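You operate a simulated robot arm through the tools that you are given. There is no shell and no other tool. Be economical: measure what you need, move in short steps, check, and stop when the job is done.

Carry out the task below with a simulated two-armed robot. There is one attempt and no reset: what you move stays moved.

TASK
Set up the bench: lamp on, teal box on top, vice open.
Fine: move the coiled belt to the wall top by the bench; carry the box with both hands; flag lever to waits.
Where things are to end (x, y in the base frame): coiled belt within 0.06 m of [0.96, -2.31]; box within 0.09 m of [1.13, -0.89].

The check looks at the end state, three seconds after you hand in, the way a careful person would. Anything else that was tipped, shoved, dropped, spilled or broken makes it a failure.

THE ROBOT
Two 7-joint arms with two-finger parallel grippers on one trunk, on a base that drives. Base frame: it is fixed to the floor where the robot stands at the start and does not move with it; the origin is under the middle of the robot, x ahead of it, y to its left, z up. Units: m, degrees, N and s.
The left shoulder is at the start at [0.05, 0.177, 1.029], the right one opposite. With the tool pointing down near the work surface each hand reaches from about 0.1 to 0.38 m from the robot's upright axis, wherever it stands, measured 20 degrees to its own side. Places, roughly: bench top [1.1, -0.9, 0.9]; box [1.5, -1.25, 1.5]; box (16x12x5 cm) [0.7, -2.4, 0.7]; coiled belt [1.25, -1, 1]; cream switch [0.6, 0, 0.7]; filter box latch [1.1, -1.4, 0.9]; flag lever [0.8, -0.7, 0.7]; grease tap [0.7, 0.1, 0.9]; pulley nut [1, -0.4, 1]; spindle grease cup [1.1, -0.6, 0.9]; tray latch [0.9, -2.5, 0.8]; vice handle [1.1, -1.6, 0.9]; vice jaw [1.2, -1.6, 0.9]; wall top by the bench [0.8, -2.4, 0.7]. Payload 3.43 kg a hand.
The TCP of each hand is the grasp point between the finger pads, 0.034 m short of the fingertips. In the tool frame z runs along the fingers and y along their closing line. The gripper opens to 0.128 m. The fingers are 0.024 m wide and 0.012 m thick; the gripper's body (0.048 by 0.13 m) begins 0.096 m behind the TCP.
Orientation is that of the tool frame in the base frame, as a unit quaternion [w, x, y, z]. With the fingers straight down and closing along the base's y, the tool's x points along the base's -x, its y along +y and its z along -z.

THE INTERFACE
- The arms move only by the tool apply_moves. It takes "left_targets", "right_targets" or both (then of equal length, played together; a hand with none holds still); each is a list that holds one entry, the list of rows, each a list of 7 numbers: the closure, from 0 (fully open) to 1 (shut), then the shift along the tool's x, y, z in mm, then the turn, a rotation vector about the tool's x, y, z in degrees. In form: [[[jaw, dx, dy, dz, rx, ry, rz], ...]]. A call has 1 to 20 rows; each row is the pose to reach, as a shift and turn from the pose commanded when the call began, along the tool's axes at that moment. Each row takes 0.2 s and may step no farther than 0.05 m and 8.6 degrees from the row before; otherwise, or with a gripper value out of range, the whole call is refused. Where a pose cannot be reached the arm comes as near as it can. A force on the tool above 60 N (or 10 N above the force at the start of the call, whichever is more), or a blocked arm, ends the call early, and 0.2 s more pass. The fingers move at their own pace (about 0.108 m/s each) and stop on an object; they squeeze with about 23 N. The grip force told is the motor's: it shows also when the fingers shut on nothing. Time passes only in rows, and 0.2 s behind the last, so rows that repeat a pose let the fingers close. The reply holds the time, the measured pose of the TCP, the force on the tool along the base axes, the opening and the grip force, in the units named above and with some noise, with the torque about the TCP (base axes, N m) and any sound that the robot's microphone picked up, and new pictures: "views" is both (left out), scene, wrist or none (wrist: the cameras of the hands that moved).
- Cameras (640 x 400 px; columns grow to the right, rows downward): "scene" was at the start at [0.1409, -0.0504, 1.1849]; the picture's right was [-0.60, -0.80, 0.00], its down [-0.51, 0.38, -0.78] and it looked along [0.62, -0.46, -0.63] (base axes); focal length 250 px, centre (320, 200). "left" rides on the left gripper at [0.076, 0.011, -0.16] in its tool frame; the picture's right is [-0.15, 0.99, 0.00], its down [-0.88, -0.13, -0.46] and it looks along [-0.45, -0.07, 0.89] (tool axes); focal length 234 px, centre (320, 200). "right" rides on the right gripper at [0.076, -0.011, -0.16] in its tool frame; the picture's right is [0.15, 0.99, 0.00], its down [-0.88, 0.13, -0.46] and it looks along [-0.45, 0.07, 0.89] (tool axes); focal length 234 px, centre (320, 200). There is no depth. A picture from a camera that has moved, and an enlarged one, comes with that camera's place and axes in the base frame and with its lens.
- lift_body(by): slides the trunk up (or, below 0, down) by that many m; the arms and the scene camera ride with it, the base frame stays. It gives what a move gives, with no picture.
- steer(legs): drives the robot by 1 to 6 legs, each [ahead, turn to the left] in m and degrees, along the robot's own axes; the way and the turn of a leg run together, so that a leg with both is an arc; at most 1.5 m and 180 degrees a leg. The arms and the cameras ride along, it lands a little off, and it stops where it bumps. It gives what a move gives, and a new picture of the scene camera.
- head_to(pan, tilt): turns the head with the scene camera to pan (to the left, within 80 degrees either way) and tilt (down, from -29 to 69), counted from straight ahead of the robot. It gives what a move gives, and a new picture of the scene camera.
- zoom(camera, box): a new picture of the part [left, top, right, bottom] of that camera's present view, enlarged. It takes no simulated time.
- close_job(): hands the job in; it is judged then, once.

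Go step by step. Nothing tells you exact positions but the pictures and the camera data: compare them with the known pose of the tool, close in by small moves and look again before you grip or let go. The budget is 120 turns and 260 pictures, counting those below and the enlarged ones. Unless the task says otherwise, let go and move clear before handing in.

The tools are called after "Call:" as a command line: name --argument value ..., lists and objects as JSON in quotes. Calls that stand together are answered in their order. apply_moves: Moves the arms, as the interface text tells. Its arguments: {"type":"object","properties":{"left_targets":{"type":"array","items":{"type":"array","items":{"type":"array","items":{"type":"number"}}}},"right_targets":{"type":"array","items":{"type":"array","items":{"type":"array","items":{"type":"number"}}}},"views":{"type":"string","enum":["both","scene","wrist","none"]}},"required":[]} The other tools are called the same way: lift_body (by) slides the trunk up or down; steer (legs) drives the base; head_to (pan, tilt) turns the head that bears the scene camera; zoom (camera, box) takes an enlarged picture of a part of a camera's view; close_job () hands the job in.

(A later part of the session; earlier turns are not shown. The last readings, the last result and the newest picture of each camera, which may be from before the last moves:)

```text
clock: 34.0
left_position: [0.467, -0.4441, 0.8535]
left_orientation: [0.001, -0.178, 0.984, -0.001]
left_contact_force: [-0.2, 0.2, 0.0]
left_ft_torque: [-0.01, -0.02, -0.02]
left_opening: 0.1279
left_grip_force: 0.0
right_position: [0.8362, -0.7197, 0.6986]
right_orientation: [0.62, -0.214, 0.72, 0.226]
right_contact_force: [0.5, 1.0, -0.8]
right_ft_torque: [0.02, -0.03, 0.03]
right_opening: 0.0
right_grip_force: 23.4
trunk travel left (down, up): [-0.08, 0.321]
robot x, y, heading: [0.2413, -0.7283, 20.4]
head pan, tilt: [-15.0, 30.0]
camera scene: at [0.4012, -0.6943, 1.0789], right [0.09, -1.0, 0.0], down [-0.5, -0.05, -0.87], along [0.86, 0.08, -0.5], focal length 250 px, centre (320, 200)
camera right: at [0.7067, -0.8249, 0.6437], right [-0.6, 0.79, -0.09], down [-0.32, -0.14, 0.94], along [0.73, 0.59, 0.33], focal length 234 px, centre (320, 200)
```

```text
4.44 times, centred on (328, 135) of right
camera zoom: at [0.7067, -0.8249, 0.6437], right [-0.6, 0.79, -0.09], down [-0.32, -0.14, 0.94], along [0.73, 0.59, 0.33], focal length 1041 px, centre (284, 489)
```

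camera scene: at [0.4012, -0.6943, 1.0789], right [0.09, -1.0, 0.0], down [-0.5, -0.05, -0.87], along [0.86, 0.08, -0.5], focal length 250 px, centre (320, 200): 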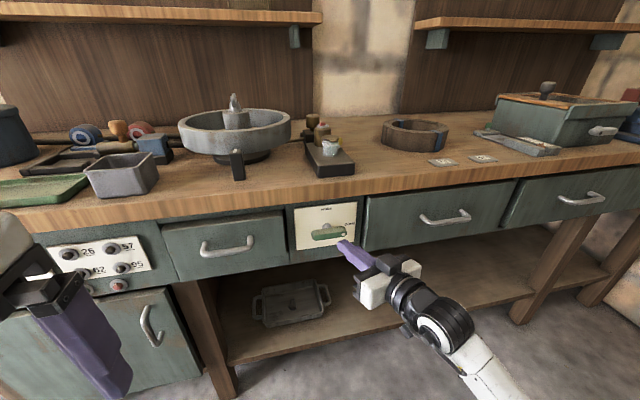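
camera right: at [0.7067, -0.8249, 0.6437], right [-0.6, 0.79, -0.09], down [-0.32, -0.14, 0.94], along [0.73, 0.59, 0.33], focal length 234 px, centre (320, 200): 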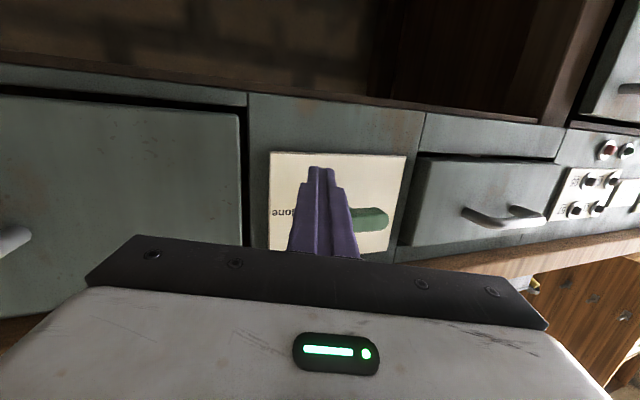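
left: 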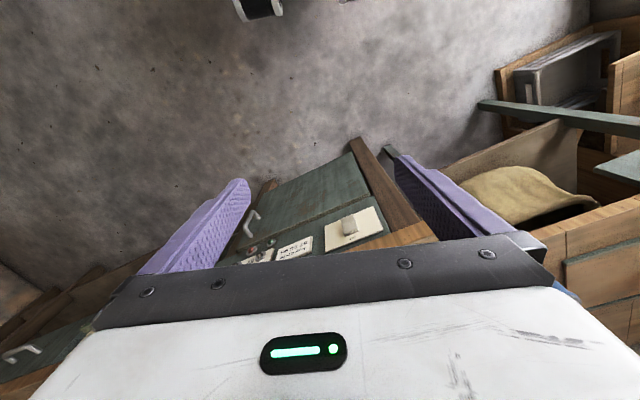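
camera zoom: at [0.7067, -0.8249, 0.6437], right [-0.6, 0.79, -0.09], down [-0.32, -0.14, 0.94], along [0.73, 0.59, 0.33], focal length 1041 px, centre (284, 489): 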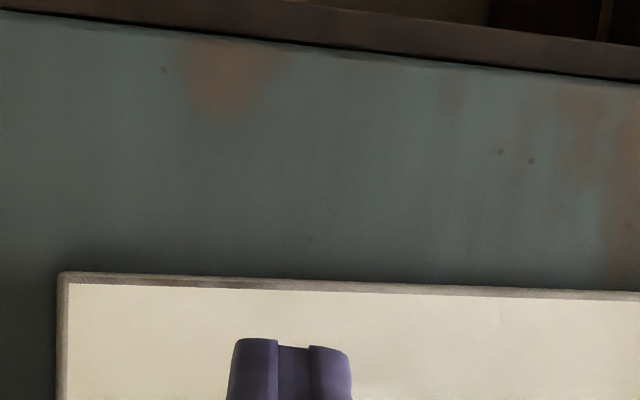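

Call:
apply_moves --right_targets '[[[1, -14, 3, -1, 0, 0, 0], [1, -23, -1, -4, 0, 0, 0], [1, -34, -4, -6, 0, 0, 0], [1, -45, -3, -8, 0, 0, 0], [1, -56, 0, -8, 0, 0, 0], [1, -65, 5, -8, 0, 0, 0], [1, -73, 13, -7, 0, 0, 0], [1, -76, 17, -6, 0, 0, 0]]]' --views "scene"

Call:
zoom --camera "scene" --box '[270, 190, 398, 270]'

```text
clock: 35.8
left_position: [0.4674, -0.4444, 0.8552]
left_orientation: [-0.001, -0.177, 0.984, 0.0]
left_contact_force: [-0.4, -0.5, 0.0]
left_ft_torque: [-0.01, 0.01, -0.01]
left_opening: 0.128
left_grip_force: 0.1
right_position: [0.8308, -0.7107, 0.7757]
right_orientation: [0.619, -0.214, 0.722, 0.224]
right_contact_force: [-0.6, -6.8, -1.5]
right_ft_torque: [-0.18, 0.06, -0.13]
right_opening: 0.0
right_grip_force: 23.1
trunk travel left (down, up): [-0.08, 0.321]
robot x, y, heading: [0.2447, -0.7302, 20.0]
head pan, tilt: [-15.0, 30.0]
camera scene: at [0.4014, -0.6949, 1.0788], right [0.09, -1.0, 0.0], down [-0.5, -0.05, -0.87], along [0.86, 0.08, -0.5], focal length 250 px, centre (320, 200)
```

scene: 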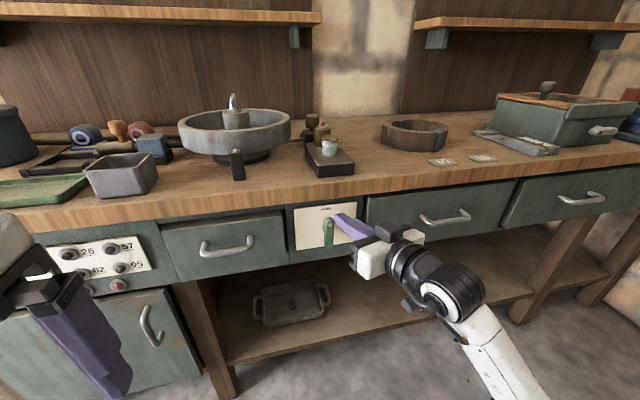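

```text
5.00 times, centred on (334, 230) of scene
camera zoom: at [0.4014, -0.6949, 1.0788], right [0.09, -1.0, 0.0], down [-0.5, -0.05, -0.87], along [0.86, 0.08, -0.5], focal length 1251 px, centre (250, 50)
```

zoom: 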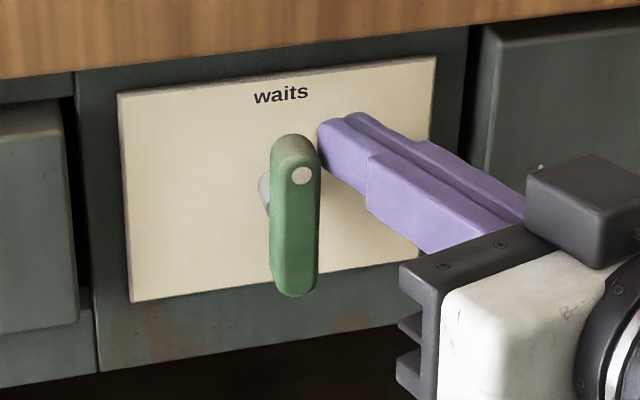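

The lever stands upright at "waits". I'll withdraw, raise the trunk again and drive along to the vice end.

Call:
apply_moves --right_targets '[[[1, 0, -8, -3, 0, 0, 0], [1, 6, 5, -45, 0, 0, 0], [1, 12, 15, -85, 0, 0, 0], [1, 15, 24, -120, 0, 0, 0]]]' --views "none"

Call:
steer --legs '[[-0.22, 0], [0, -90], [0.98, 0], [0, 90]]'

Call:
lift_body --by 0.25

Call:
head_to --pan -20 --tilt 35

```text
clock: 36.8
left_position: [0.4683, -0.4443, 0.8546]
left_orientation: [0.0, -0.176, 0.984, -0.001]
left_contact_force: [0.3, 0.4, 0.4]
left_ft_torque: [-0.01, 0.03, -0.01]
left_opening: 0.1281
left_grip_force: 0.0
right_position: [0.7491, -0.7567, 0.7567]
right_orientation: [0.62, -0.215, 0.72, 0.227]
right_contact_force: [0.0, -0.4, -0.6]
right_ft_torque: [-0.01, 0.02, 0.01]
right_opening: 0.0
right_grip_force: 22.7
right hand out of reach, approached as far as the arm can: row 3, 4
trunk travel left (down, up): [-0.08, 0.321]
robot x, y, heading: [0.2424, -0.7258, 20.3]
head pan, tilt: [-15.0, 30.0]
```

```text
clock: 50.8
left_position: [0.5844, -1.4138, 0.854]
left_orientation: [0.0, -0.194, 0.981, 0.001]
left_contact_force: [0.4, 0.2, 0.1]
left_ft_torque: [-0.04, 0.02, -0.04]
left_opening: 0.128
left_grip_force: 0.0
right_position: [0.8768, -1.7156, 0.7564]
right_orientation: [0.616, -0.226, 0.717, 0.236]
right_contact_force: [-0.3, 0.0, -0.4]
right_ft_torque: [0.03, -0.04, -0.02]
right_opening: 0.0001
right_grip_force: 22.9
trunk travel left (down, up): [-0.08, 0.321]
robot x, y, heading: [0.3706, -1.7043, 22.1]
head pan, tilt: [-15.0, 30.0]
camera scene: at [0.5261, -1.666, 1.0789], right [0.13, -0.99, 0.0], down [-0.5, -0.06, -0.87], along [0.86, 0.11, -0.5], focal length 250 px, centre (320, 200)
```

scene: 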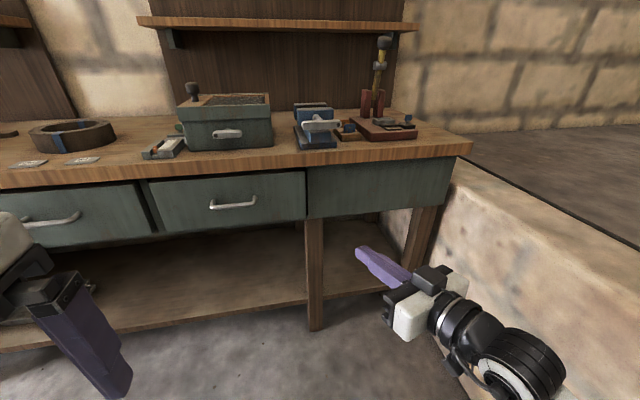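

```text
clock: 53.4
left_position: [0.585, -1.4125, 1.1043]
left_orientation: [0.0, -0.194, 0.981, -0.001]
left_contact_force: [-0.8, -0.3, -0.2]
left_ft_torque: [0.02, 0.0, -0.02]
left_opening: 0.1279
left_grip_force: 0.0
right_position: [0.8763, -1.7152, 1.0066]
right_orientation: [0.616, -0.226, 0.716, 0.236]
right_contact_force: [0.9, -0.4, -0.5]
right_ft_torque: [0.03, -0.02, 0.01]
right_opening: 0.0
right_grip_force: 23.2
trunk travel left (down, up): [-0.33, 0.071]
robot x, y, heading: [0.3702, -1.7063, 22.4]
head pan, tilt: [-15.0, 30.0]
```

```text
clock: 54.1
left_position: [0.5841, -1.4129, 1.1034]
left_orientation: [0.001, -0.195, 0.981, 0.0]
left_contact_force: [0.1, 0.9, -0.3]
left_ft_torque: [0.0, 0.02, 0.04]
left_opening: 0.1282
left_grip_force: 0.1
right_position: [0.8777, -1.716, 1.0063]
right_orientation: [0.615, -0.227, 0.717, 0.237]
right_contact_force: [0.4, 0.6, -0.2]
right_ft_torque: [0.01, 0.03, 0.0]
right_opening: 0.0
right_grip_force: 23.6
trunk travel left (down, up): [-0.33, 0.071]
robot x, y, heading: [0.3664, -1.7059, 22.3]
head pan, tilt: [-20.0, 35.0]
camera scene: at [0.5243, -1.674, 1.3211], right [0.04, -1.0, 0.0], down [-0.57, -0.02, -0.82], along [0.82, 0.03, -0.57], focal length 250 px, centre (320, 200)
```

scene: 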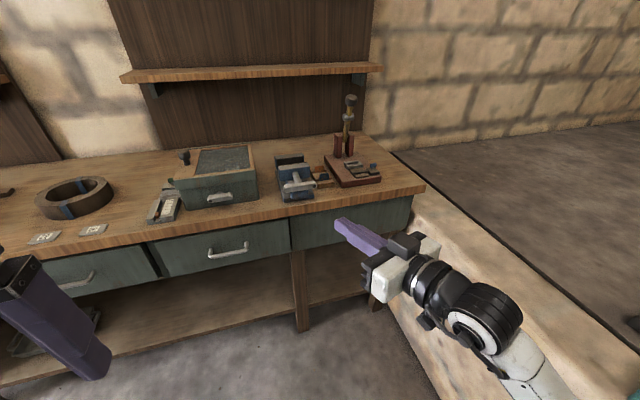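

Call:
zoom --camera "scene" --box '[240, 130, 400, 230]'

Call:
zoom --camera "scene" --box '[0, 140, 270, 309]'

Call:
head_to --pan -75 --tilt 35

```text
4.00 times, centred on (320, 180) of scene
camera zoom: at [0.5243, -1.674, 1.3211], right [0.04, -1.0, 0.0], down [-0.57, -0.02, -0.82], along [0.82, 0.03, -0.57], focal length 1001 px, centre (320, 280)
```

zoom: 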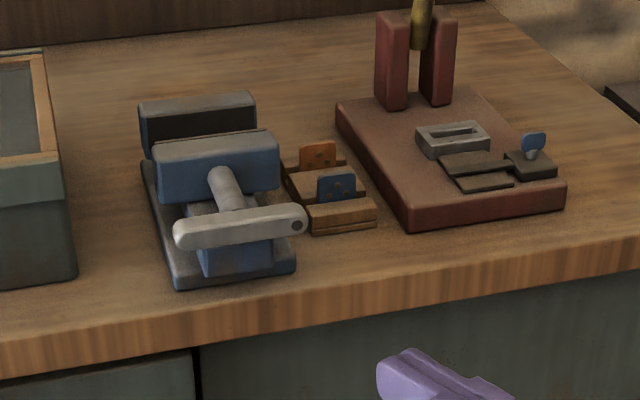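

```text
2.37 times, centred on (135, 224) of scene
camera zoom: at [0.5243, -1.674, 1.3211], right [0.04, -1.0, 0.0], down [-0.57, -0.02, -0.82], along [0.82, 0.03, -0.57], focal length 592 px, centre (758, 142)
```

zoom: 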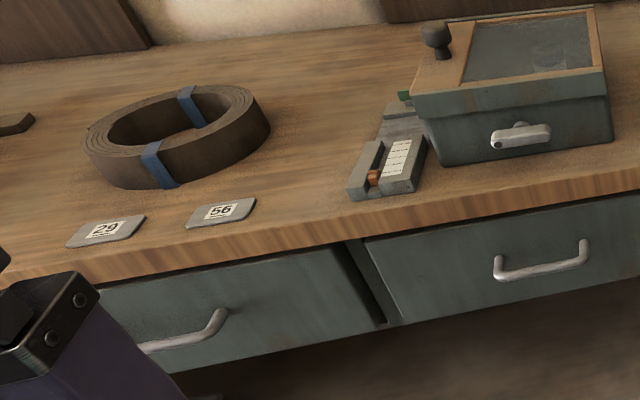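

```text
clock: 55.3
left_position: [0.5842, -1.4135, 1.1045]
left_orientation: [0.001, -0.194, 0.981, 0.0]
left_contact_force: [0.0, 0.2, -0.2]
left_ft_torque: [0.03, 0.01, 0.01]
left_opening: 0.1281
left_grip_force: 0.0
right_position: [0.8766, -1.7149, 1.0062]
right_orientation: [0.617, -0.226, 0.716, 0.236]
right_contact_force: [0.1, -0.5, 0.5]
right_ft_torque: [0.01, 0.02, -0.02]
right_opening: 0.0001
right_grip_force: 23.0
trunk travel left (down, up): [-0.33, 0.071]
robot x, y, heading: [0.3685, -1.7014, 22.4]
head pan, tilt: [-75.0, 35.0]
camera scene: at [0.4898, -1.7475, 1.3211], right [-0.8, -0.61, 0.0], down [-0.35, 0.46, -0.82], along [0.5, -0.65, -0.57], focal length 250 px, centre (320, 200)
```

scene: 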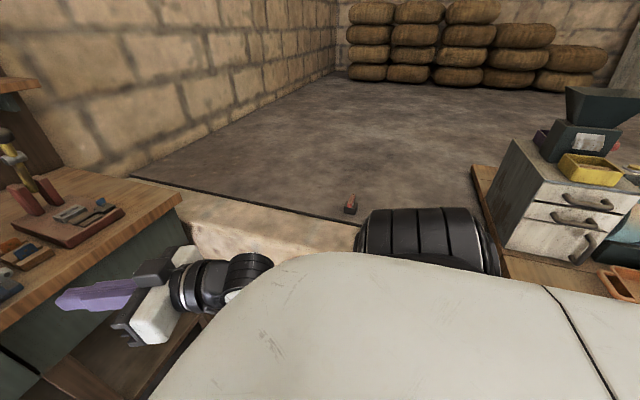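

The vice is at about (1.16, -1.59) with a bar handle on a front screw, and its jaws look nearly shut. I'll drive closer to see it well.

Call:
steer --legs '[[0.12, -2.5]]'

Call:
head_to --pan -12 --tilt 45

Call:
zoom --camera "scene" --box '[250, 90, 410, 190]'

```text
clock: 56.5
left_position: [0.7079, -1.3779, 1.1038]
left_orientation: [0.0, -0.175, 0.985, 0.0]
left_contact_force: [1.1, 0.2, 1.0]
left_ft_torque: [-0.03, -0.01, 0.0]
left_opening: 0.1278
left_grip_force: 0.0
right_position: [0.9885, -1.6921, 1.0067]
right_orientation: [0.621, -0.212, 0.721, 0.224]
right_contact_force: [-0.8, 0.0, -0.1]
right_ft_torque: [0.02, -0.01, 0.02]
right_opening: 0.0
right_grip_force: 22.5
trunk travel left (down, up): [-0.33, 0.071]
robot x, y, heading: [0.484, -1.6587, 20.2]
head pan, tilt: [-75.0, 35.0]
camera scene: at [0.6012, -1.7084, 1.321], right [-0.82, -0.57, 0.0], down [-0.33, 0.47, -0.82], along [0.47, -0.67, -0.57], focal length 250 px, centre (320, 200)
```

scene: 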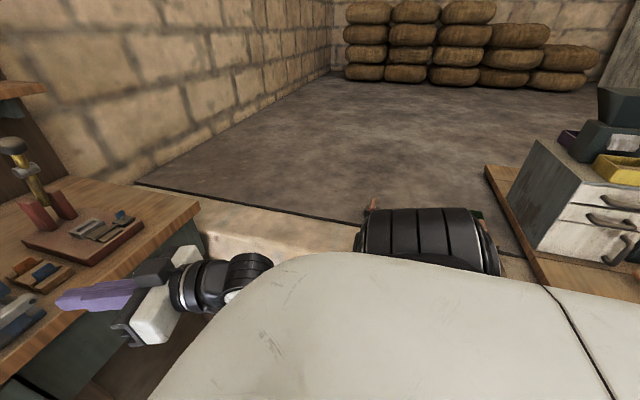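

```text
clock: 57.9
left_position: [0.7085, -1.3777, 1.1046]
left_orientation: [0.0, -0.175, 0.985, 0.0]
left_contact_force: [-0.7, 0.0, -0.1]
left_ft_torque: [-0.03, 0.0, 0.0]
left_opening: 0.128
left_grip_force: 0.0
right_position: [0.9876, -1.6926, 1.0068]
right_orientation: [0.62, -0.213, 0.721, 0.225]
right_contact_force: [-0.2, 0.4, -0.5]
right_ft_torque: [0.01, -0.03, 0.01]
right_opening: 0.0002
right_grip_force: 22.5
trunk travel left (down, up): [-0.33, 0.071]
robot x, y, heading: [0.483, -1.6629, 20.0]
head pan, tilt: [-12.0, 45.0]
camera scene: at [0.6305, -1.6253, 1.3063], right [0.14, -0.99, 0.0], down [-0.7, -0.1, -0.71], along [0.7, 0.1, -0.71], focal length 250 px, centre (320, 200)
```

scene: 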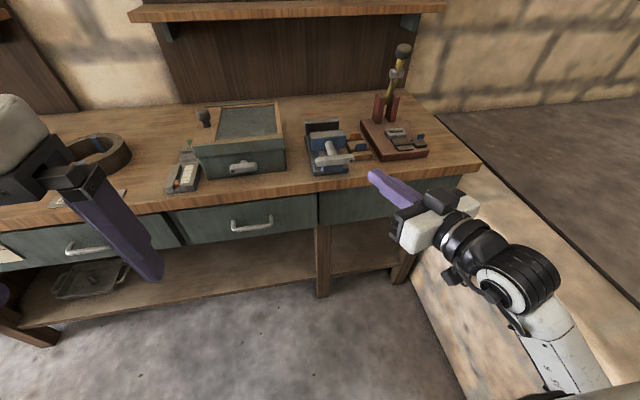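

```text
4.00 times, centred on (330, 140) of scene
camera zoom: at [0.6305, -1.6253, 1.3063], right [0.14, -0.99, 0.0], down [-0.7, -0.1, -0.71], along [0.7, 0.1, -0.71], focal length 1001 px, centre (280, 440)
```

zoom: 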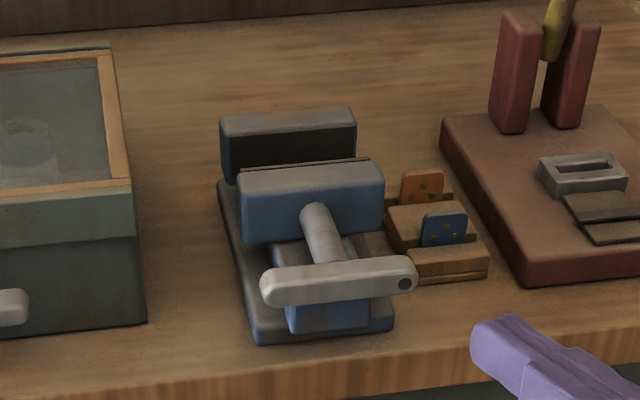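

The handle bar is centred at about (1.105, -1.595, 0.955), ahead of the bench edge. I'll put the closed fingers under its right end, as I did with the flag lever.

Call:
apply_moves --right_targets '[[[1, 43, 1, 6, 0, 0, 0], [1, 86, 2, 13, 0, 0, 0], [1, 81, -9, 49, 0, 0, 0], [1, 76, -20, 85, 0, 0, 0]]]'

Call:
zoom --camera "scene" --box '[250, 100, 410, 200]'

Call:
zoom --camera "right" --box '[220, 80, 444, 220]'

```text
clock: 58.9
left_position: [0.7081, -1.3789, 1.1036]
left_orientation: [0.0, -0.174, 0.985, -0.001]
left_contact_force: [0.6, 0.2, 0.3]
left_ft_torque: [0.01, 0.02, 0.01]
left_opening: 0.1282
left_grip_force: 0.2
right_position: [1.0567, -1.6593, 0.9187]
right_orientation: [0.619, -0.213, 0.721, 0.226]
right_contact_force: [-0.5, 0.1, 0.0]
right_ft_torque: [-0.03, 0.0, -0.01]
right_opening: 0.0001
right_grip_force: 22.8
right hand out of reach, approached as far as the arm can: row 2, 3
trunk travel left (down, up): [-0.33, 0.071]
robot x, y, heading: [0.4818, -1.6612, 20.1]
head pan, tilt: [-12.0, 45.0]
camera scene: at [0.6308, -1.625, 1.3062], right [0.14, -0.99, 0.0], down [-0.7, -0.1, -0.71], along [0.7, 0.1, -0.71], focal length 250 px, centre (320, 200)
camera right: at [0.927, -1.7641, 0.8627], right [-0.6, 0.79, -0.08], down [-0.32, -0.14, 0.94], along [0.73, 0.59, 0.33], focal length 234 px, centre (320, 200)
```

scene: 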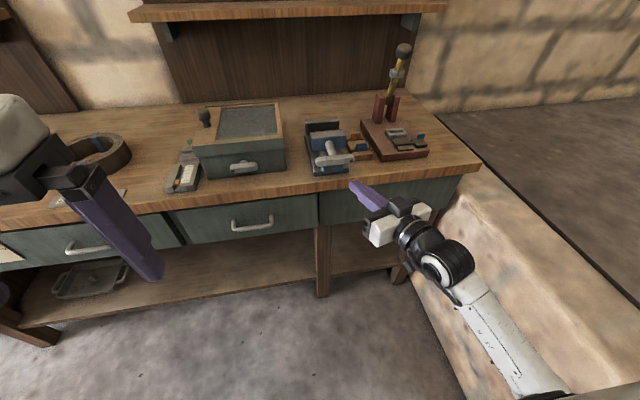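
right: 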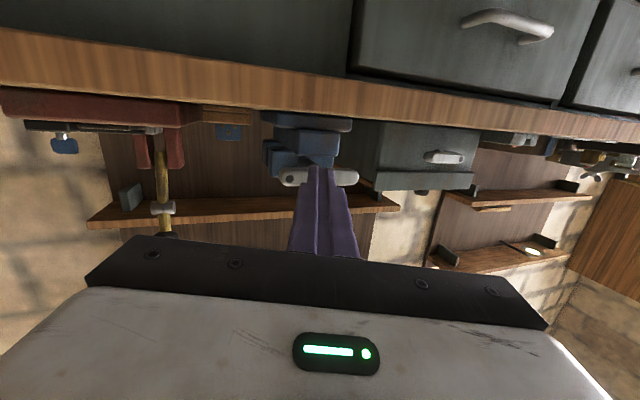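

```text
4.00 times, centred on (330, 150) of scene
camera zoom: at [0.6308, -1.625, 1.3062], right [0.14, -0.99, 0.0], down [-0.7, -0.1, -0.71], along [0.7, 0.1, -0.71], focal length 1001 px, centre (280, 400)
```

zoom: 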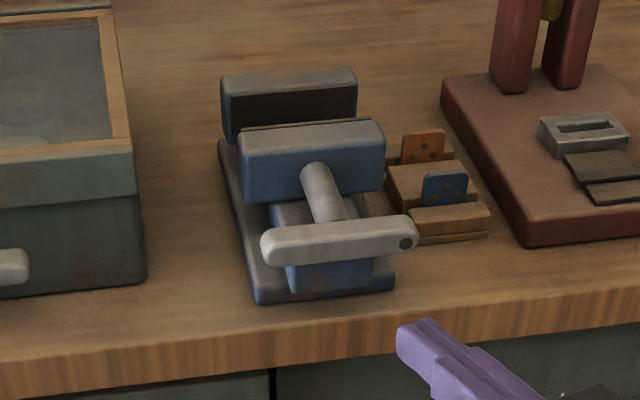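

```text
2.86 times, centred on (332, 150) of right
camera zoom: at [0.927, -1.7641, 0.8627], right [-0.6, 0.79, -0.08], down [-0.32, -0.14, 0.94], along [0.73, 0.59, 0.33], focal length 669 px, centre (286, 343)
```

zoom: 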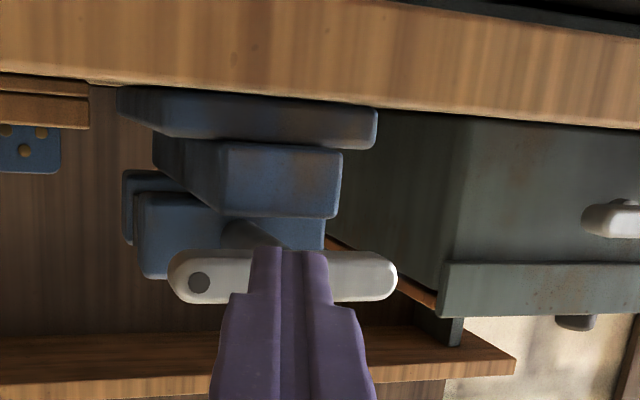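

Call:
apply_moves --right_targets '[[[1, 16, -24, 37, 0, 0, 0], [1, 10, -36, 78, 0, 0, 0], [1, -2, -33, 77, 0, 0, 0], [1, -12, -38, 74, 0, 0, 0], [1, -23, -40, 72, 0, 0, 0], [1, -34, -40, 71, 0, 0, 0], [1, -44, -36, 70, 0, 0, 0], [1, -54, -30, 71, 0, 0, 0], [1, -62, -22, 72, 0, 0, 0]]]'

Call:
zoom --camera "scene" --box '[250, 100, 410, 200]'

```text
clock: 60.9
left_position: [0.709, -1.3792, 1.1046]
left_orientation: [0.0, -0.174, 0.985, 0.0]
left_contact_force: [0.1, -0.6, 0.3]
left_ft_torque: [0.02, 0.02, 0.0]
left_opening: 0.1281
left_grip_force: 0.1
right_position: [1.1354, -1.6342, 0.9703]
right_orientation: [0.622, -0.211, 0.72, 0.223]
right_contact_force: [0.2, -1.7, -0.4]
right_ft_torque: [0.01, 0.05, 0.02]
right_opening: 0.0001
right_grip_force: 22.7
trunk travel left (down, up): [-0.33, 0.071]
robot x, y, heading: [0.483, -1.6644, 20.0]
head pan, tilt: [-12.0, 45.0]
camera scene: at [0.6304, -1.6253, 1.3063], right [0.14, -0.99, 0.0], down [-0.7, -0.1, -0.71], along [0.7, 0.1, -0.71], focal length 250 px, centre (320, 200)
camera right: at [1.0066, -1.7379, 0.9147], right [-0.6, 0.8, -0.09], down [-0.32, -0.14, 0.94], along [0.73, 0.59, 0.34], focal length 234 px, centre (320, 200)
```

scene: 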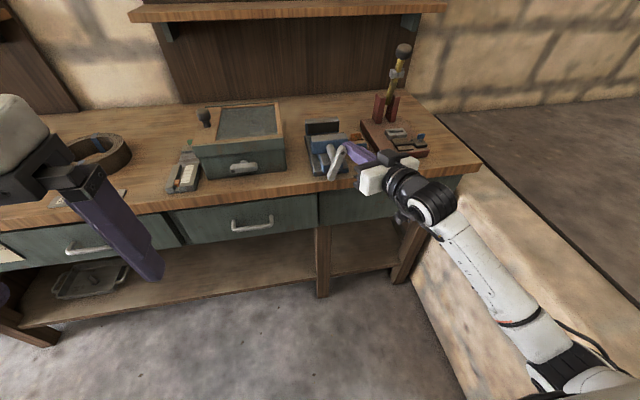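
right: 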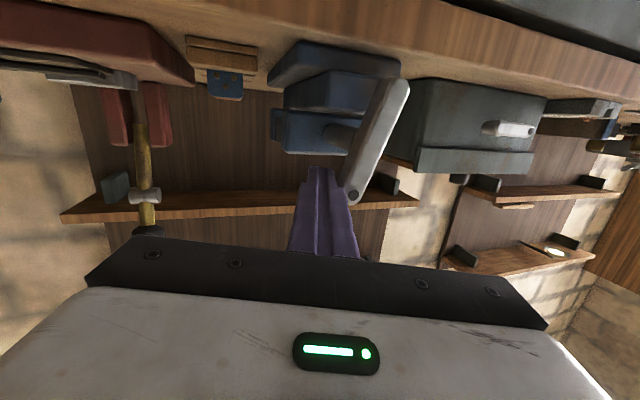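

```text
4.00 times, centred on (330, 150) of scene
camera zoom: at [0.6304, -1.6253, 1.3063], right [0.14, -0.99, 0.0], down [-0.7, -0.1, -0.71], along [0.7, 0.1, -0.71], focal length 1001 px, centre (280, 400)
```

zoom: 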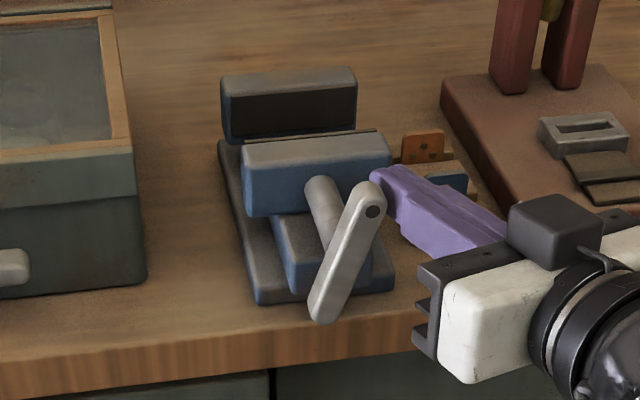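

Turning counter-clockwise opens the jaws, so I'll keep following the bar round.

Call:
apply_moves --right_targets '[[[1, -5, 10, 0, 0, 0, 0], [1, -7, 21, 1, 0, 0, 0], [1, -7, 32, 2, 0, 0, 0], [1, -4, 43, 4, 0, 0, 0], [1, 2, 53, 6, 0, 0, 0], [1, 11, 60, 7, 0, 0, 0], [1, 20, 65, 9, 0, 0, 0]]]'

Call:
zoom --camera "scene" --box '[250, 100, 410, 200]'

```text
clock: 62.5
left_position: [0.7081, -1.3791, 1.1032]
left_orientation: [0.0, -0.174, 0.985, 0.001]
left_contact_force: [-0.4, 0.0, -0.4]
left_ft_torque: [-0.01, 0.0, 0.03]
left_opening: 0.1283
left_grip_force: 0.0
right_position: [1.13, -1.6236, 0.9736]
right_orientation: [0.642, -0.205, 0.705, 0.22]
right_contact_force: [0.9, -11.8, -3.2]
right_ft_torque: [-0.18, 0.0, -0.13]
right_opening: 0.0
right_grip_force: 23.6
right hand out of reach, approached as far as the arm can: row 3, 4, 5, 6, 7
trunk travel left (down, up): [-0.33, 0.071]
robot x, y, heading: [0.4847, -1.6631, 20.1]
head pan, tilt: [-12.0, 45.0]
stopped in row 7 (right hand): the force on the tool passed its limit at 84 N (the readings are from after the stop); the commanded pose is now the measured one
camera scene: at [0.6305, -1.6256, 1.3063], right [0.14, -0.99, 0.0], down [-0.7, -0.1, -0.71], along [0.7, 0.1, -0.71], focal length 250 px, centre (320, 200)
camera right: at [1.0006, -1.7233, 0.9104], right [-0.58, 0.81, -0.1], down [-0.37, -0.15, 0.92], along [0.73, 0.57, 0.38], focal length 234 px, centre (320, 200)
```

scene: 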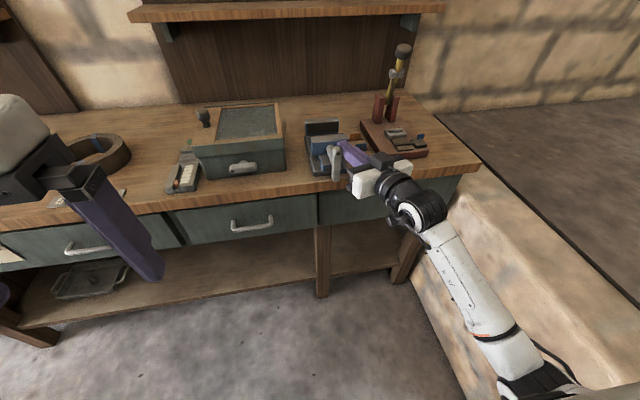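
right: 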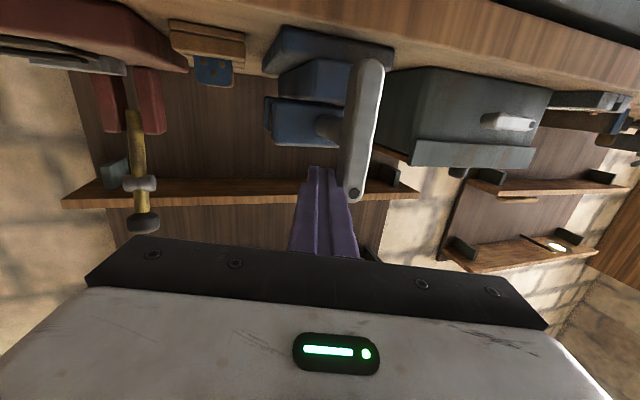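

```text
4.00 times, centred on (330, 150) of scene
camera zoom: at [0.6305, -1.6256, 1.3063], right [0.14, -0.99, 0.0], down [-0.7, -0.1, -0.71], along [0.7, 0.1, -0.71], focal length 1001 px, centre (280, 400)
```

zoom: 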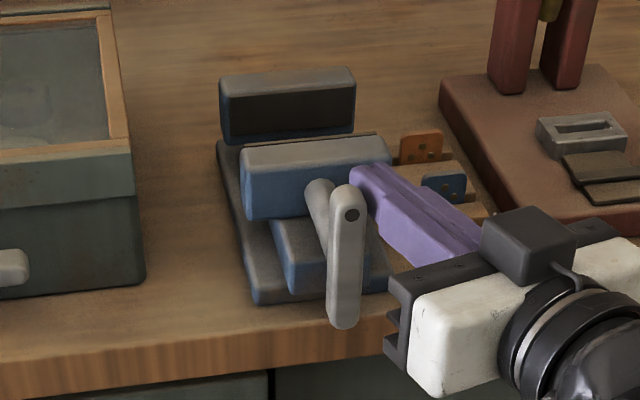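

The bar is now vertical and the jaw has moved out about 16 mm, but the arm was near its reach limit. I'll back off and drive a little closer to test whether it turns further.

Call:
apply_moves --right_targets '[[[1, 0, -12, -3, 0, 0, 0], [1, 6, 0, -45, 0, 0, 0], [1, 12, 12, -85, 0, 0, 0], [1, 15, 18, -115, 0, 0, 0]]]' --views "none"

Call:
steer --legs '[[0.08, 0]]'

Call:
zoom --camera "scene" --box '[230, 90, 390, 190]'

Call:
zoom --camera "right" --box '[220, 80, 444, 220]'

```text
clock: 63.5
left_position: [0.7085, -1.379, 1.1055]
left_orientation: [0.001, -0.173, 0.985, 0.0]
left_contact_force: [-0.5, -0.8, 0.3]
left_ft_torque: [0.0, 0.02, 0.03]
left_opening: 0.128
left_grip_force: 0.1
right_position: [1.0263, -1.677, 0.9739]
right_orientation: [0.642, -0.208, 0.703, 0.227]
right_contact_force: [0.3, -0.3, 0.5]
right_ft_torque: [0.01, -0.01, 0.02]
right_opening: 0.0
right_grip_force: 22.5
right hand out of reach, approached as far as the arm can: row 3, 4
trunk travel left (down, up): [-0.33, 0.071]
robot x, y, heading: [0.4825, -1.6595, 19.9]
head pan, tilt: [-12.0, 45.0]
```

```text
clock: 64.6
left_position: [0.7835, -1.3514, 1.1042]
left_orientation: [0.0, -0.173, 0.985, 0.0]
left_contact_force: [-0.1, 0.2, -0.1]
left_ft_torque: [-0.03, 0.02, -0.04]
left_opening: 0.128
left_grip_force: 0.1
right_position: [1.101, -1.6493, 0.972]
right_orientation: [0.641, -0.208, 0.703, 0.227]
right_contact_force: [1.1, -0.7, 0.3]
right_ft_torque: [0.0, -0.01, 0.02]
right_opening: 0.0002
right_grip_force: 22.7
trunk travel left (down, up): [-0.33, 0.071]
robot x, y, heading: [0.5558, -1.6354, 20.1]
head pan, tilt: [-12.0, 45.0]
camera scene: at [0.7052, -1.5982, 1.3061], right [0.14, -0.99, 0.0], down [-0.7, -0.1, -0.71], along [0.7, 0.1, -0.71], focal length 250 px, centre (320, 200)
```

scene: 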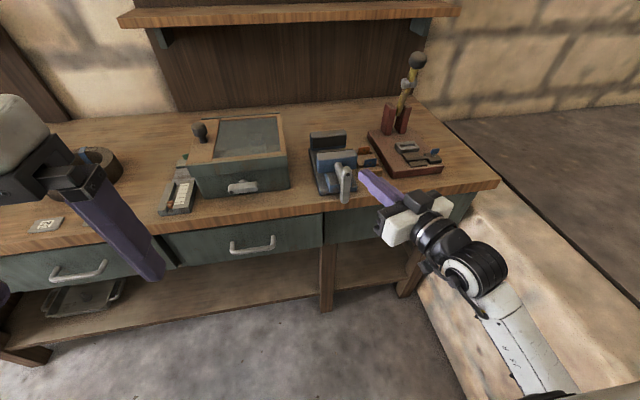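

```text
4.00 times, centred on (310, 140) of scene
camera zoom: at [0.7052, -1.5982, 1.3061], right [0.14, -0.99, 0.0], down [-0.7, -0.1, -0.71], along [0.7, 0.1, -0.71], focal length 1001 px, centre (360, 440)
```

zoom: 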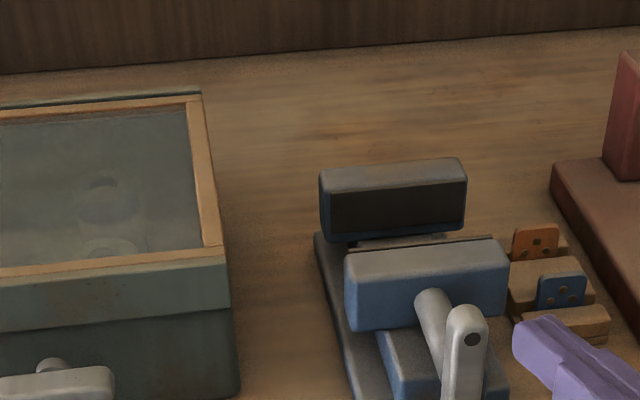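

```text
2.86 times, centred on (332, 150) of right
camera zoom: at [0.9739, -1.7508, 0.9084], right [-0.59, 0.8, -0.09], down [-0.36, -0.16, 0.92], along [0.72, 0.58, 0.39], focal length 669 px, centre (286, 343)
```

zoom: 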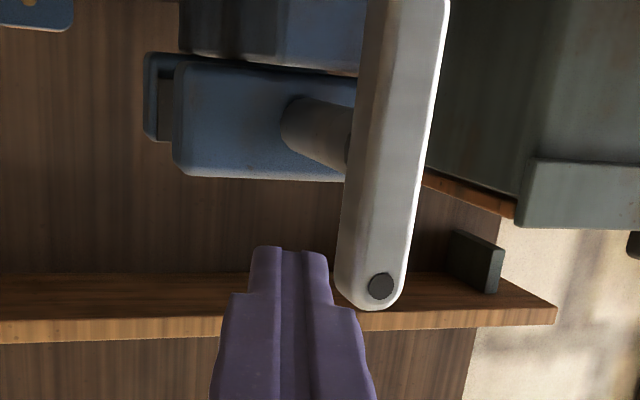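

Call:
apply_moves --right_targets '[[[1, -1, 5, 10, 0, 0, 0], [1, -1, 11, 12, 0, 0, 0], [1, -1, 17, 13, 0, 0, 0], [1, -1, 20, 14, 0, 0, 0], [1, -1, 23, 15, 0, 0, 0], [1, -1, 26, 16, 0, 0, 0]]]' --views "wrist"

Call:
zoom --camera "scene" --box '[230, 110, 390, 210]'

```text
clock: 66.0
left_position: [0.783, -1.3517, 1.1055]
left_orientation: [0.001, -0.173, 0.985, -0.001]
left_contact_force: [-0.7, 0.6, 0.6]
left_ft_torque: [-0.01, 0.01, 0.03]
left_opening: 0.1279
left_grip_force: 0.0
right_position: [1.1083, -1.6379, 0.9786]
right_orientation: [0.639, -0.21, 0.703, 0.232]
right_contact_force: [0.1, 0.4, 0.7]
right_ft_torque: [0.04, 0.0, 0.03]
right_opening: 0.0
right_grip_force: 23.2
right hand out of reach, approached as far as the arm can: row 2, 3, 4, 5, 6
trunk travel left (down, up): [-0.33, 0.071]
robot x, y, heading: [0.5566, -1.6342, 20.0]
head pan, tilt: [-12.0, 45.0]
camera right: at [0.9814, -1.7405, 0.9144], right [-0.6, 0.8, -0.09], down [-0.36, -0.17, 0.92], along [0.72, 0.58, 0.39], focal length 234 px, centre (320, 200)
```

right: 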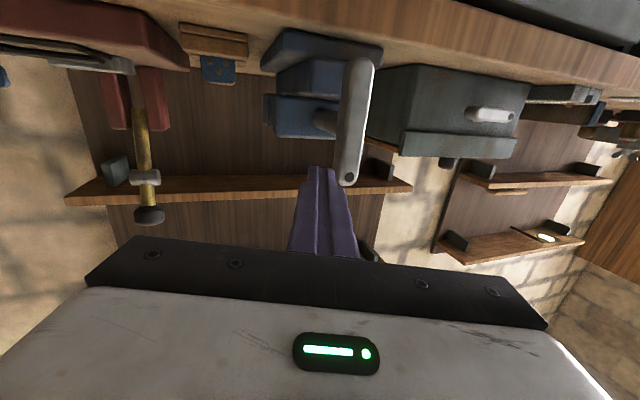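

```text
4.00 times, centred on (310, 160) of scene
camera zoom: at [0.7045, -1.5984, 1.3063], right [0.14, -0.99, 0.0], down [-0.7, -0.1, -0.71], along [0.7, 0.1, -0.71], focal length 1001 px, centre (360, 360)
```

zoom: 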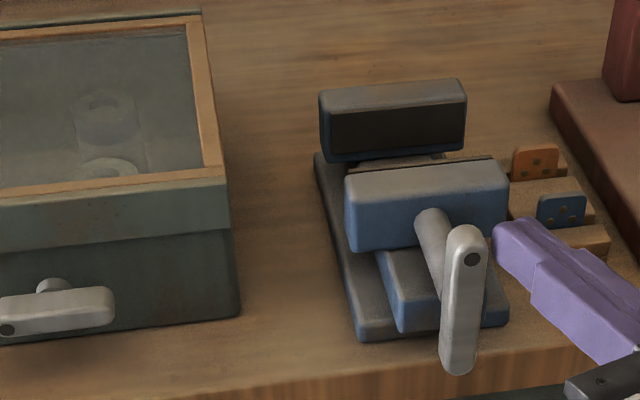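

Call:
apply_moves --right_targets '[[[1, -4, -2, 0, 0, 8, 0], [1, -8, -2, 0, 0, 16, 0], [1, -12, -2, 0, 0, 24, 0], [1, -12, 5, 2, 0, 24, 0], [1, -12, 11, 4, 0, 24, 0], [1, -12, 15, 5, 0, 24, 0], [1, -12, 19, 6, 0, 24, 0], [1, -12, 23, 7, 0, 24, 0]]]' --views "wrist"

Call:
zoom --camera "scene" --box '[230, 110, 390, 210]'

```text
clock: 67.7
left_position: [0.7791, -1.3535, 1.1055]
left_orientation: [0.002, -0.175, 0.985, 0.001]
left_contact_force: [0.7, 0.8, 0.6]
left_ft_torque: [-0.05, -0.02, -0.03]
left_opening: 0.128
left_grip_force: 0.0
right_position: [1.1088, -1.6313, 0.9898]
right_orientation: [0.483, -0.242, 0.826, 0.158]
right_contact_force: [-8.4, -26.3, 2.3]
right_ft_torque: [-0.39, 0.08, -0.34]
right_opening: 0.0
right_grip_force: 23.1
trunk travel left (down, up): [-0.33, 0.071]
robot x, y, heading: [0.5538, -1.6351, 19.7]
head pan, tilt: [-12.0, 45.0]
stopped in row 8 (right hand): the force on the tool passed its limit at 62 N (the readings are from after the stop); the commanded pose is now the measured one
camera right: at [0.9701, -1.7379, 1.0001], right [-0.61, 0.79, -0.1], down [-0.04, 0.1, 0.99], along [0.79, 0.61, -0.03], focal length 234 px, centre (320, 200)
```

right: 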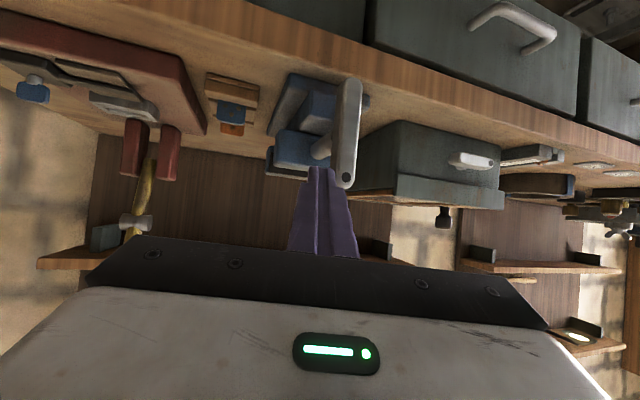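

```text
4.00 times, centred on (310, 160) of scene
camera zoom: at [0.7022, -1.6017, 1.3067], right [0.13, -0.99, 0.0], down [-0.7, -0.09, -0.71], along [0.7, 0.1, -0.71], focal length 1001 px, centre (360, 360)
```

zoom: 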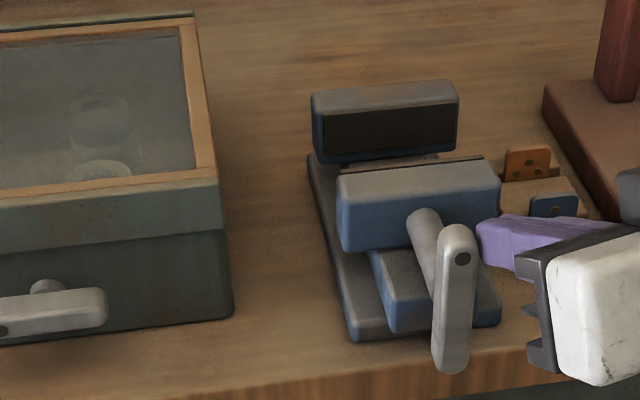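

The bar hit a hard stop at vertical with the jaws opened about 26 mm, so the vice is fully open. Next is the belt at about (1.14, -0.89), and the box goes where it lies now. I'll retract, point the right hand down and drive back along the bench.

Call:
apply_moves --right_targets '[[[1, 0, -12, -5, 0, 0, 0], [1, 0, -5, -45, 0, 0, 0], [1, -10, 0, -85, 0, 0, 0], [1, -20, 0, -100, 0, 8, 0], [0.5, -30, 0, -110, 0, 16, 0], [0.2, -40, 0, -120, 0, 24, 0], [0, -40, 0, -130, 0, 32, 0], [0, -40, 0, -130, 0, 40, 0], [0, -40, 0, -130, 0, 48, 0], [0, -40, 0, -130, 0, 56, 0], [0, -40, 0, -130, 0, 60, 0]]]' --views "none"

Call:
steer --legs '[[-0.22, 0], [0, 90], [0.66, 0], [0, -90]]'

Call:
head_to --pan -5 --tilt 40

```text
clock: 70.0
left_position: [0.7822, -1.3518, 1.1039]
left_orientation: [0.0, -0.173, 0.985, 0.0]
left_contact_force: [0.5, -0.1, -0.4]
left_ft_torque: [-0.02, 0.01, 0.01]
left_opening: 0.1281
left_grip_force: 0.0
right_position: [1.0316, -1.6835, 1.0868]
right_orientation: [0.004, -0.292, 0.956, 0.019]
right_contact_force: [0.4, -0.1, 0.9]
right_ft_torque: [0.01, -0.05, -0.01]
right_opening: 0.1282
right_grip_force: 0.1
right hand out of reach, approached as far as the arm can: row 3, 4
trunk travel left (down, up): [-0.33, 0.071]
robot x, y, heading: [0.5549, -1.636, 19.8]
head pan, tilt: [-12.0, 45.0]
```

```text
clock: 82.5
left_position: [0.3798, -0.8182, 1.1036]
left_orientation: [-0.001, -0.163, 0.987, -0.001]
left_contact_force: [0.5, 0.3, -0.3]
left_ft_torque: [0.01, 0.01, 0.01]
left_opening: 0.1278
left_grip_force: 0.0
right_position: [0.6207, -1.1548, 1.0881]
right_orientation: [0.005, -0.281, 0.96, 0.02]
right_contact_force: [0.2, -0.4, -0.8]
right_ft_torque: [-0.02, 0.01, 0.01]
right_opening: 0.1278
right_grip_force: 0.1
trunk travel left (down, up): [-0.33, 0.071]
robot x, y, heading: [0.1426, -1.0979, 18.1]
head pan, tilt: [-12.0, 45.0]
camera scene: at [0.2962, -1.064, 1.3063], right [0.11, -0.99, 0.0], down [-0.7, -0.08, -0.71], along [0.7, 0.08, -0.71], focal length 250 px, centre (320, 200)
```

scene: 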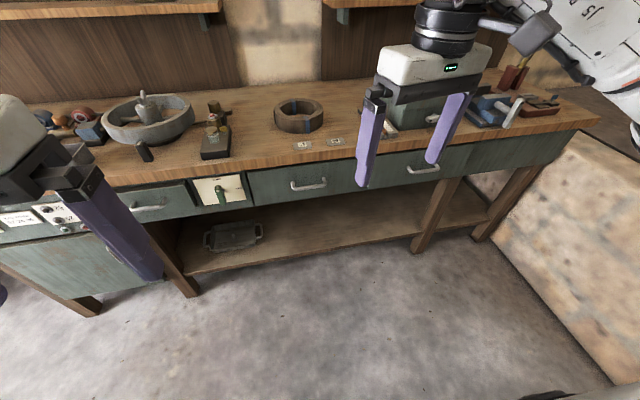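

```text
clock: 83.2
left_position: [0.3797, -0.8183, 1.1041]
left_orientation: [0.0, -0.163, 0.987, 0.001]
left_contact_force: [-0.6, 0.3, -1.2]
left_ft_torque: [0.03, 0.01, 0.0]
left_opening: 0.1278
left_grip_force: 0.0
right_position: [0.6227, -1.1544, 1.0876]
right_orientation: [0.005, -0.281, 0.959, 0.02]
right_contact_force: [0.5, 0.4, 0.9]
right_ft_torque: [-0.02, 0.0, 0.02]
right_opening: 0.128
right_grip_force: 0.1
trunk travel left (down, up): [-0.33, 0.071]
robot x, y, heading: [0.1464, -1.0956, 18.3]
head pan, tilt: [-5.0, 40.0]
camera scene: at [0.2981, -1.0533, 1.3135], right [0.23, -0.97, 0.0], down [-0.63, -0.15, -0.77], along [0.74, 0.18, -0.64], focal length 250 px, centre (320, 200)
```

scene: 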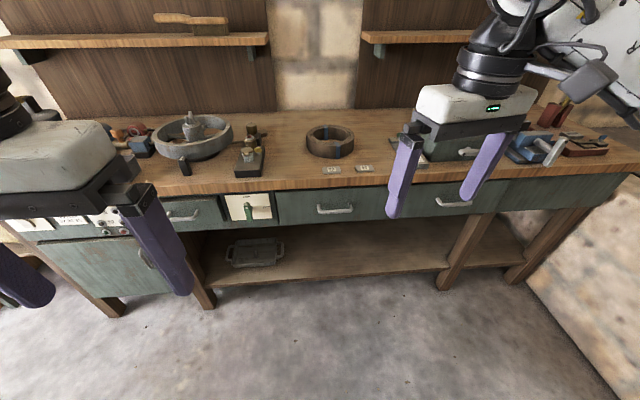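

Call:
steer --legs '[[0.45, 0]]'

Call:
zoom --camera "right" --box '[0, 0, 640, 400]'

```text
clock: 86.0
left_position: [0.8144, -0.6744, 1.1043]
left_orientation: [0.0, -0.161, 0.987, 0.001]
left_contact_force: [0.0, 0.9, 0.4]
left_ft_torque: [-0.01, 0.01, -0.02]
left_opening: 0.1279
left_grip_force: 0.1
right_position: [1.0553, -1.0123, 1.0882]
right_orientation: [0.005, -0.28, 0.96, 0.019]
right_contact_force: [0.0, -0.1, -0.4]
right_ft_torque: [0.02, 0.01, 0.01]
right_opening: 0.1279
right_grip_force: 0.0
trunk travel left (down, up): [-0.33, 0.071]
robot x, y, heading: [0.5815, -0.9534, 18.4]
head pan, tilt: [-5.0, 40.0]
camera scene: at [0.7317, -0.9097, 1.3135], right [0.23, -0.97, 0.0], down [-0.63, -0.15, -0.77], along [0.75, 0.18, -0.64], focal length 250 px, centre (320, 200)
```

scene: 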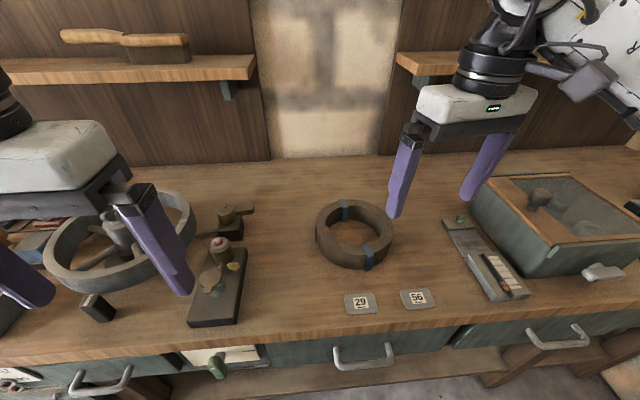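

```text
1.00 times, centred on (320, 200) of right (not enlarged: the box is as wide or as high as the picture)
camera zoom: at [0.9993, -1.0679, 1.2443], right [-0.66, 0.75, 0.03], down [0.67, 0.56, 0.48], along [0.34, 0.33, -0.88], focal length 234 px, centre (320, 200)
```

zoom: 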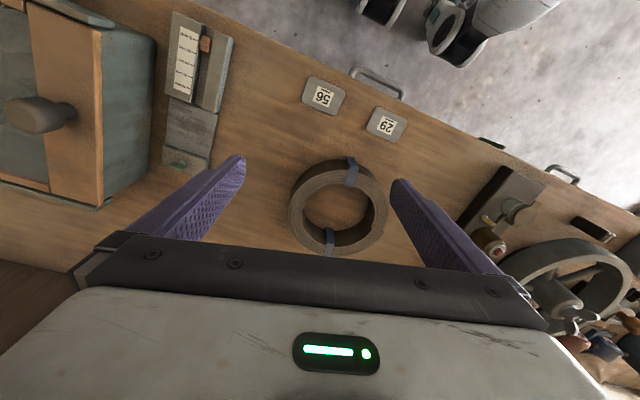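

The belt ring is centred at about (1.127, -0.894), roughly 0.17 m across with a 3 cm wall. I'll move the right hand over its left wall, which is clear of the straps, and open for a radial pinch.

Call:
apply_moves --right_targets '[[[0, -25, 26, 0, 0, 0, 0], [0, -50, 52, 0, 0, 0, 0], [0, -75, 79, 0, 0, 0, 0], [0, -100, 105, 0, 0, 0, 0], [0, -124, 131, 0, 0, 0, 0]]]'

```text
clock: 87.2
left_position: [0.8149, -0.6741, 1.1033]
left_orientation: [0.001, -0.161, 0.987, 0.0]
left_contact_force: [0.5, 0.1, 0.2]
left_ft_torque: [0.0, -0.01, 0.01]
left_opening: 0.1278
left_grip_force: 0.1
right_position: [1.0887, -0.8335, 1.096]
right_orientation: [0.005, -0.279, 0.96, 0.019]
right_contact_force: [0.3, 1.5, -0.6]
right_ft_torque: [0.0, 0.0, -0.01]
right_opening: 0.1281
right_grip_force: 0.1
trunk travel left (down, up): [-0.33, 0.071]
robot x, y, heading: [0.5783, -0.9516, 18.2]
head pan, tilt: [-5.0, 40.0]
camera scene: at [0.7311, -0.9091, 1.3135], right [0.23, -0.97, 0.0], down [-0.63, -0.15, -0.77], along [0.75, 0.18, -0.64], focal length 250 px, centre (320, 200)
camera right: at [1.0331, -0.8897, 1.2531], right [-0.65, 0.76, 0.03], down [0.67, 0.56, 0.48], along [0.34, 0.33, -0.88], focal length 234 px, centre (320, 200)
```

scene: 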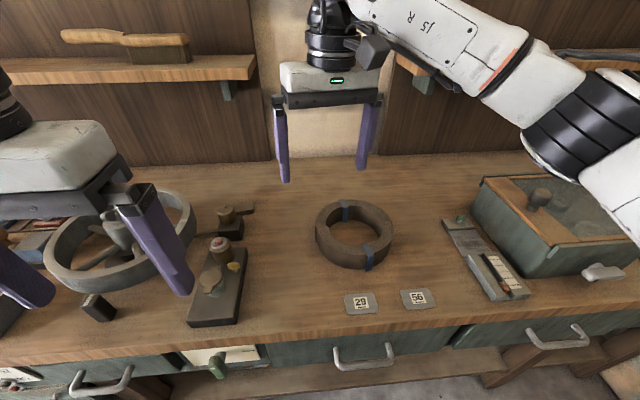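
right: 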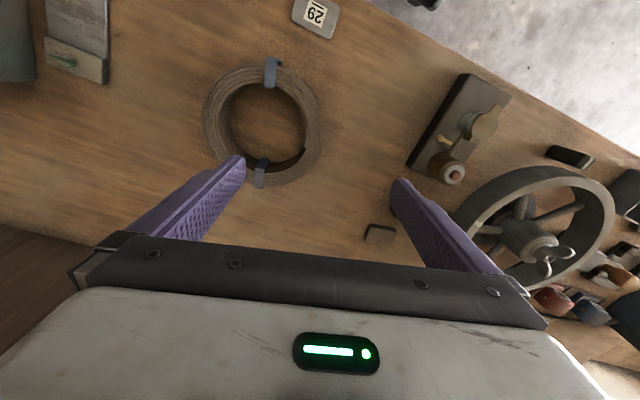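

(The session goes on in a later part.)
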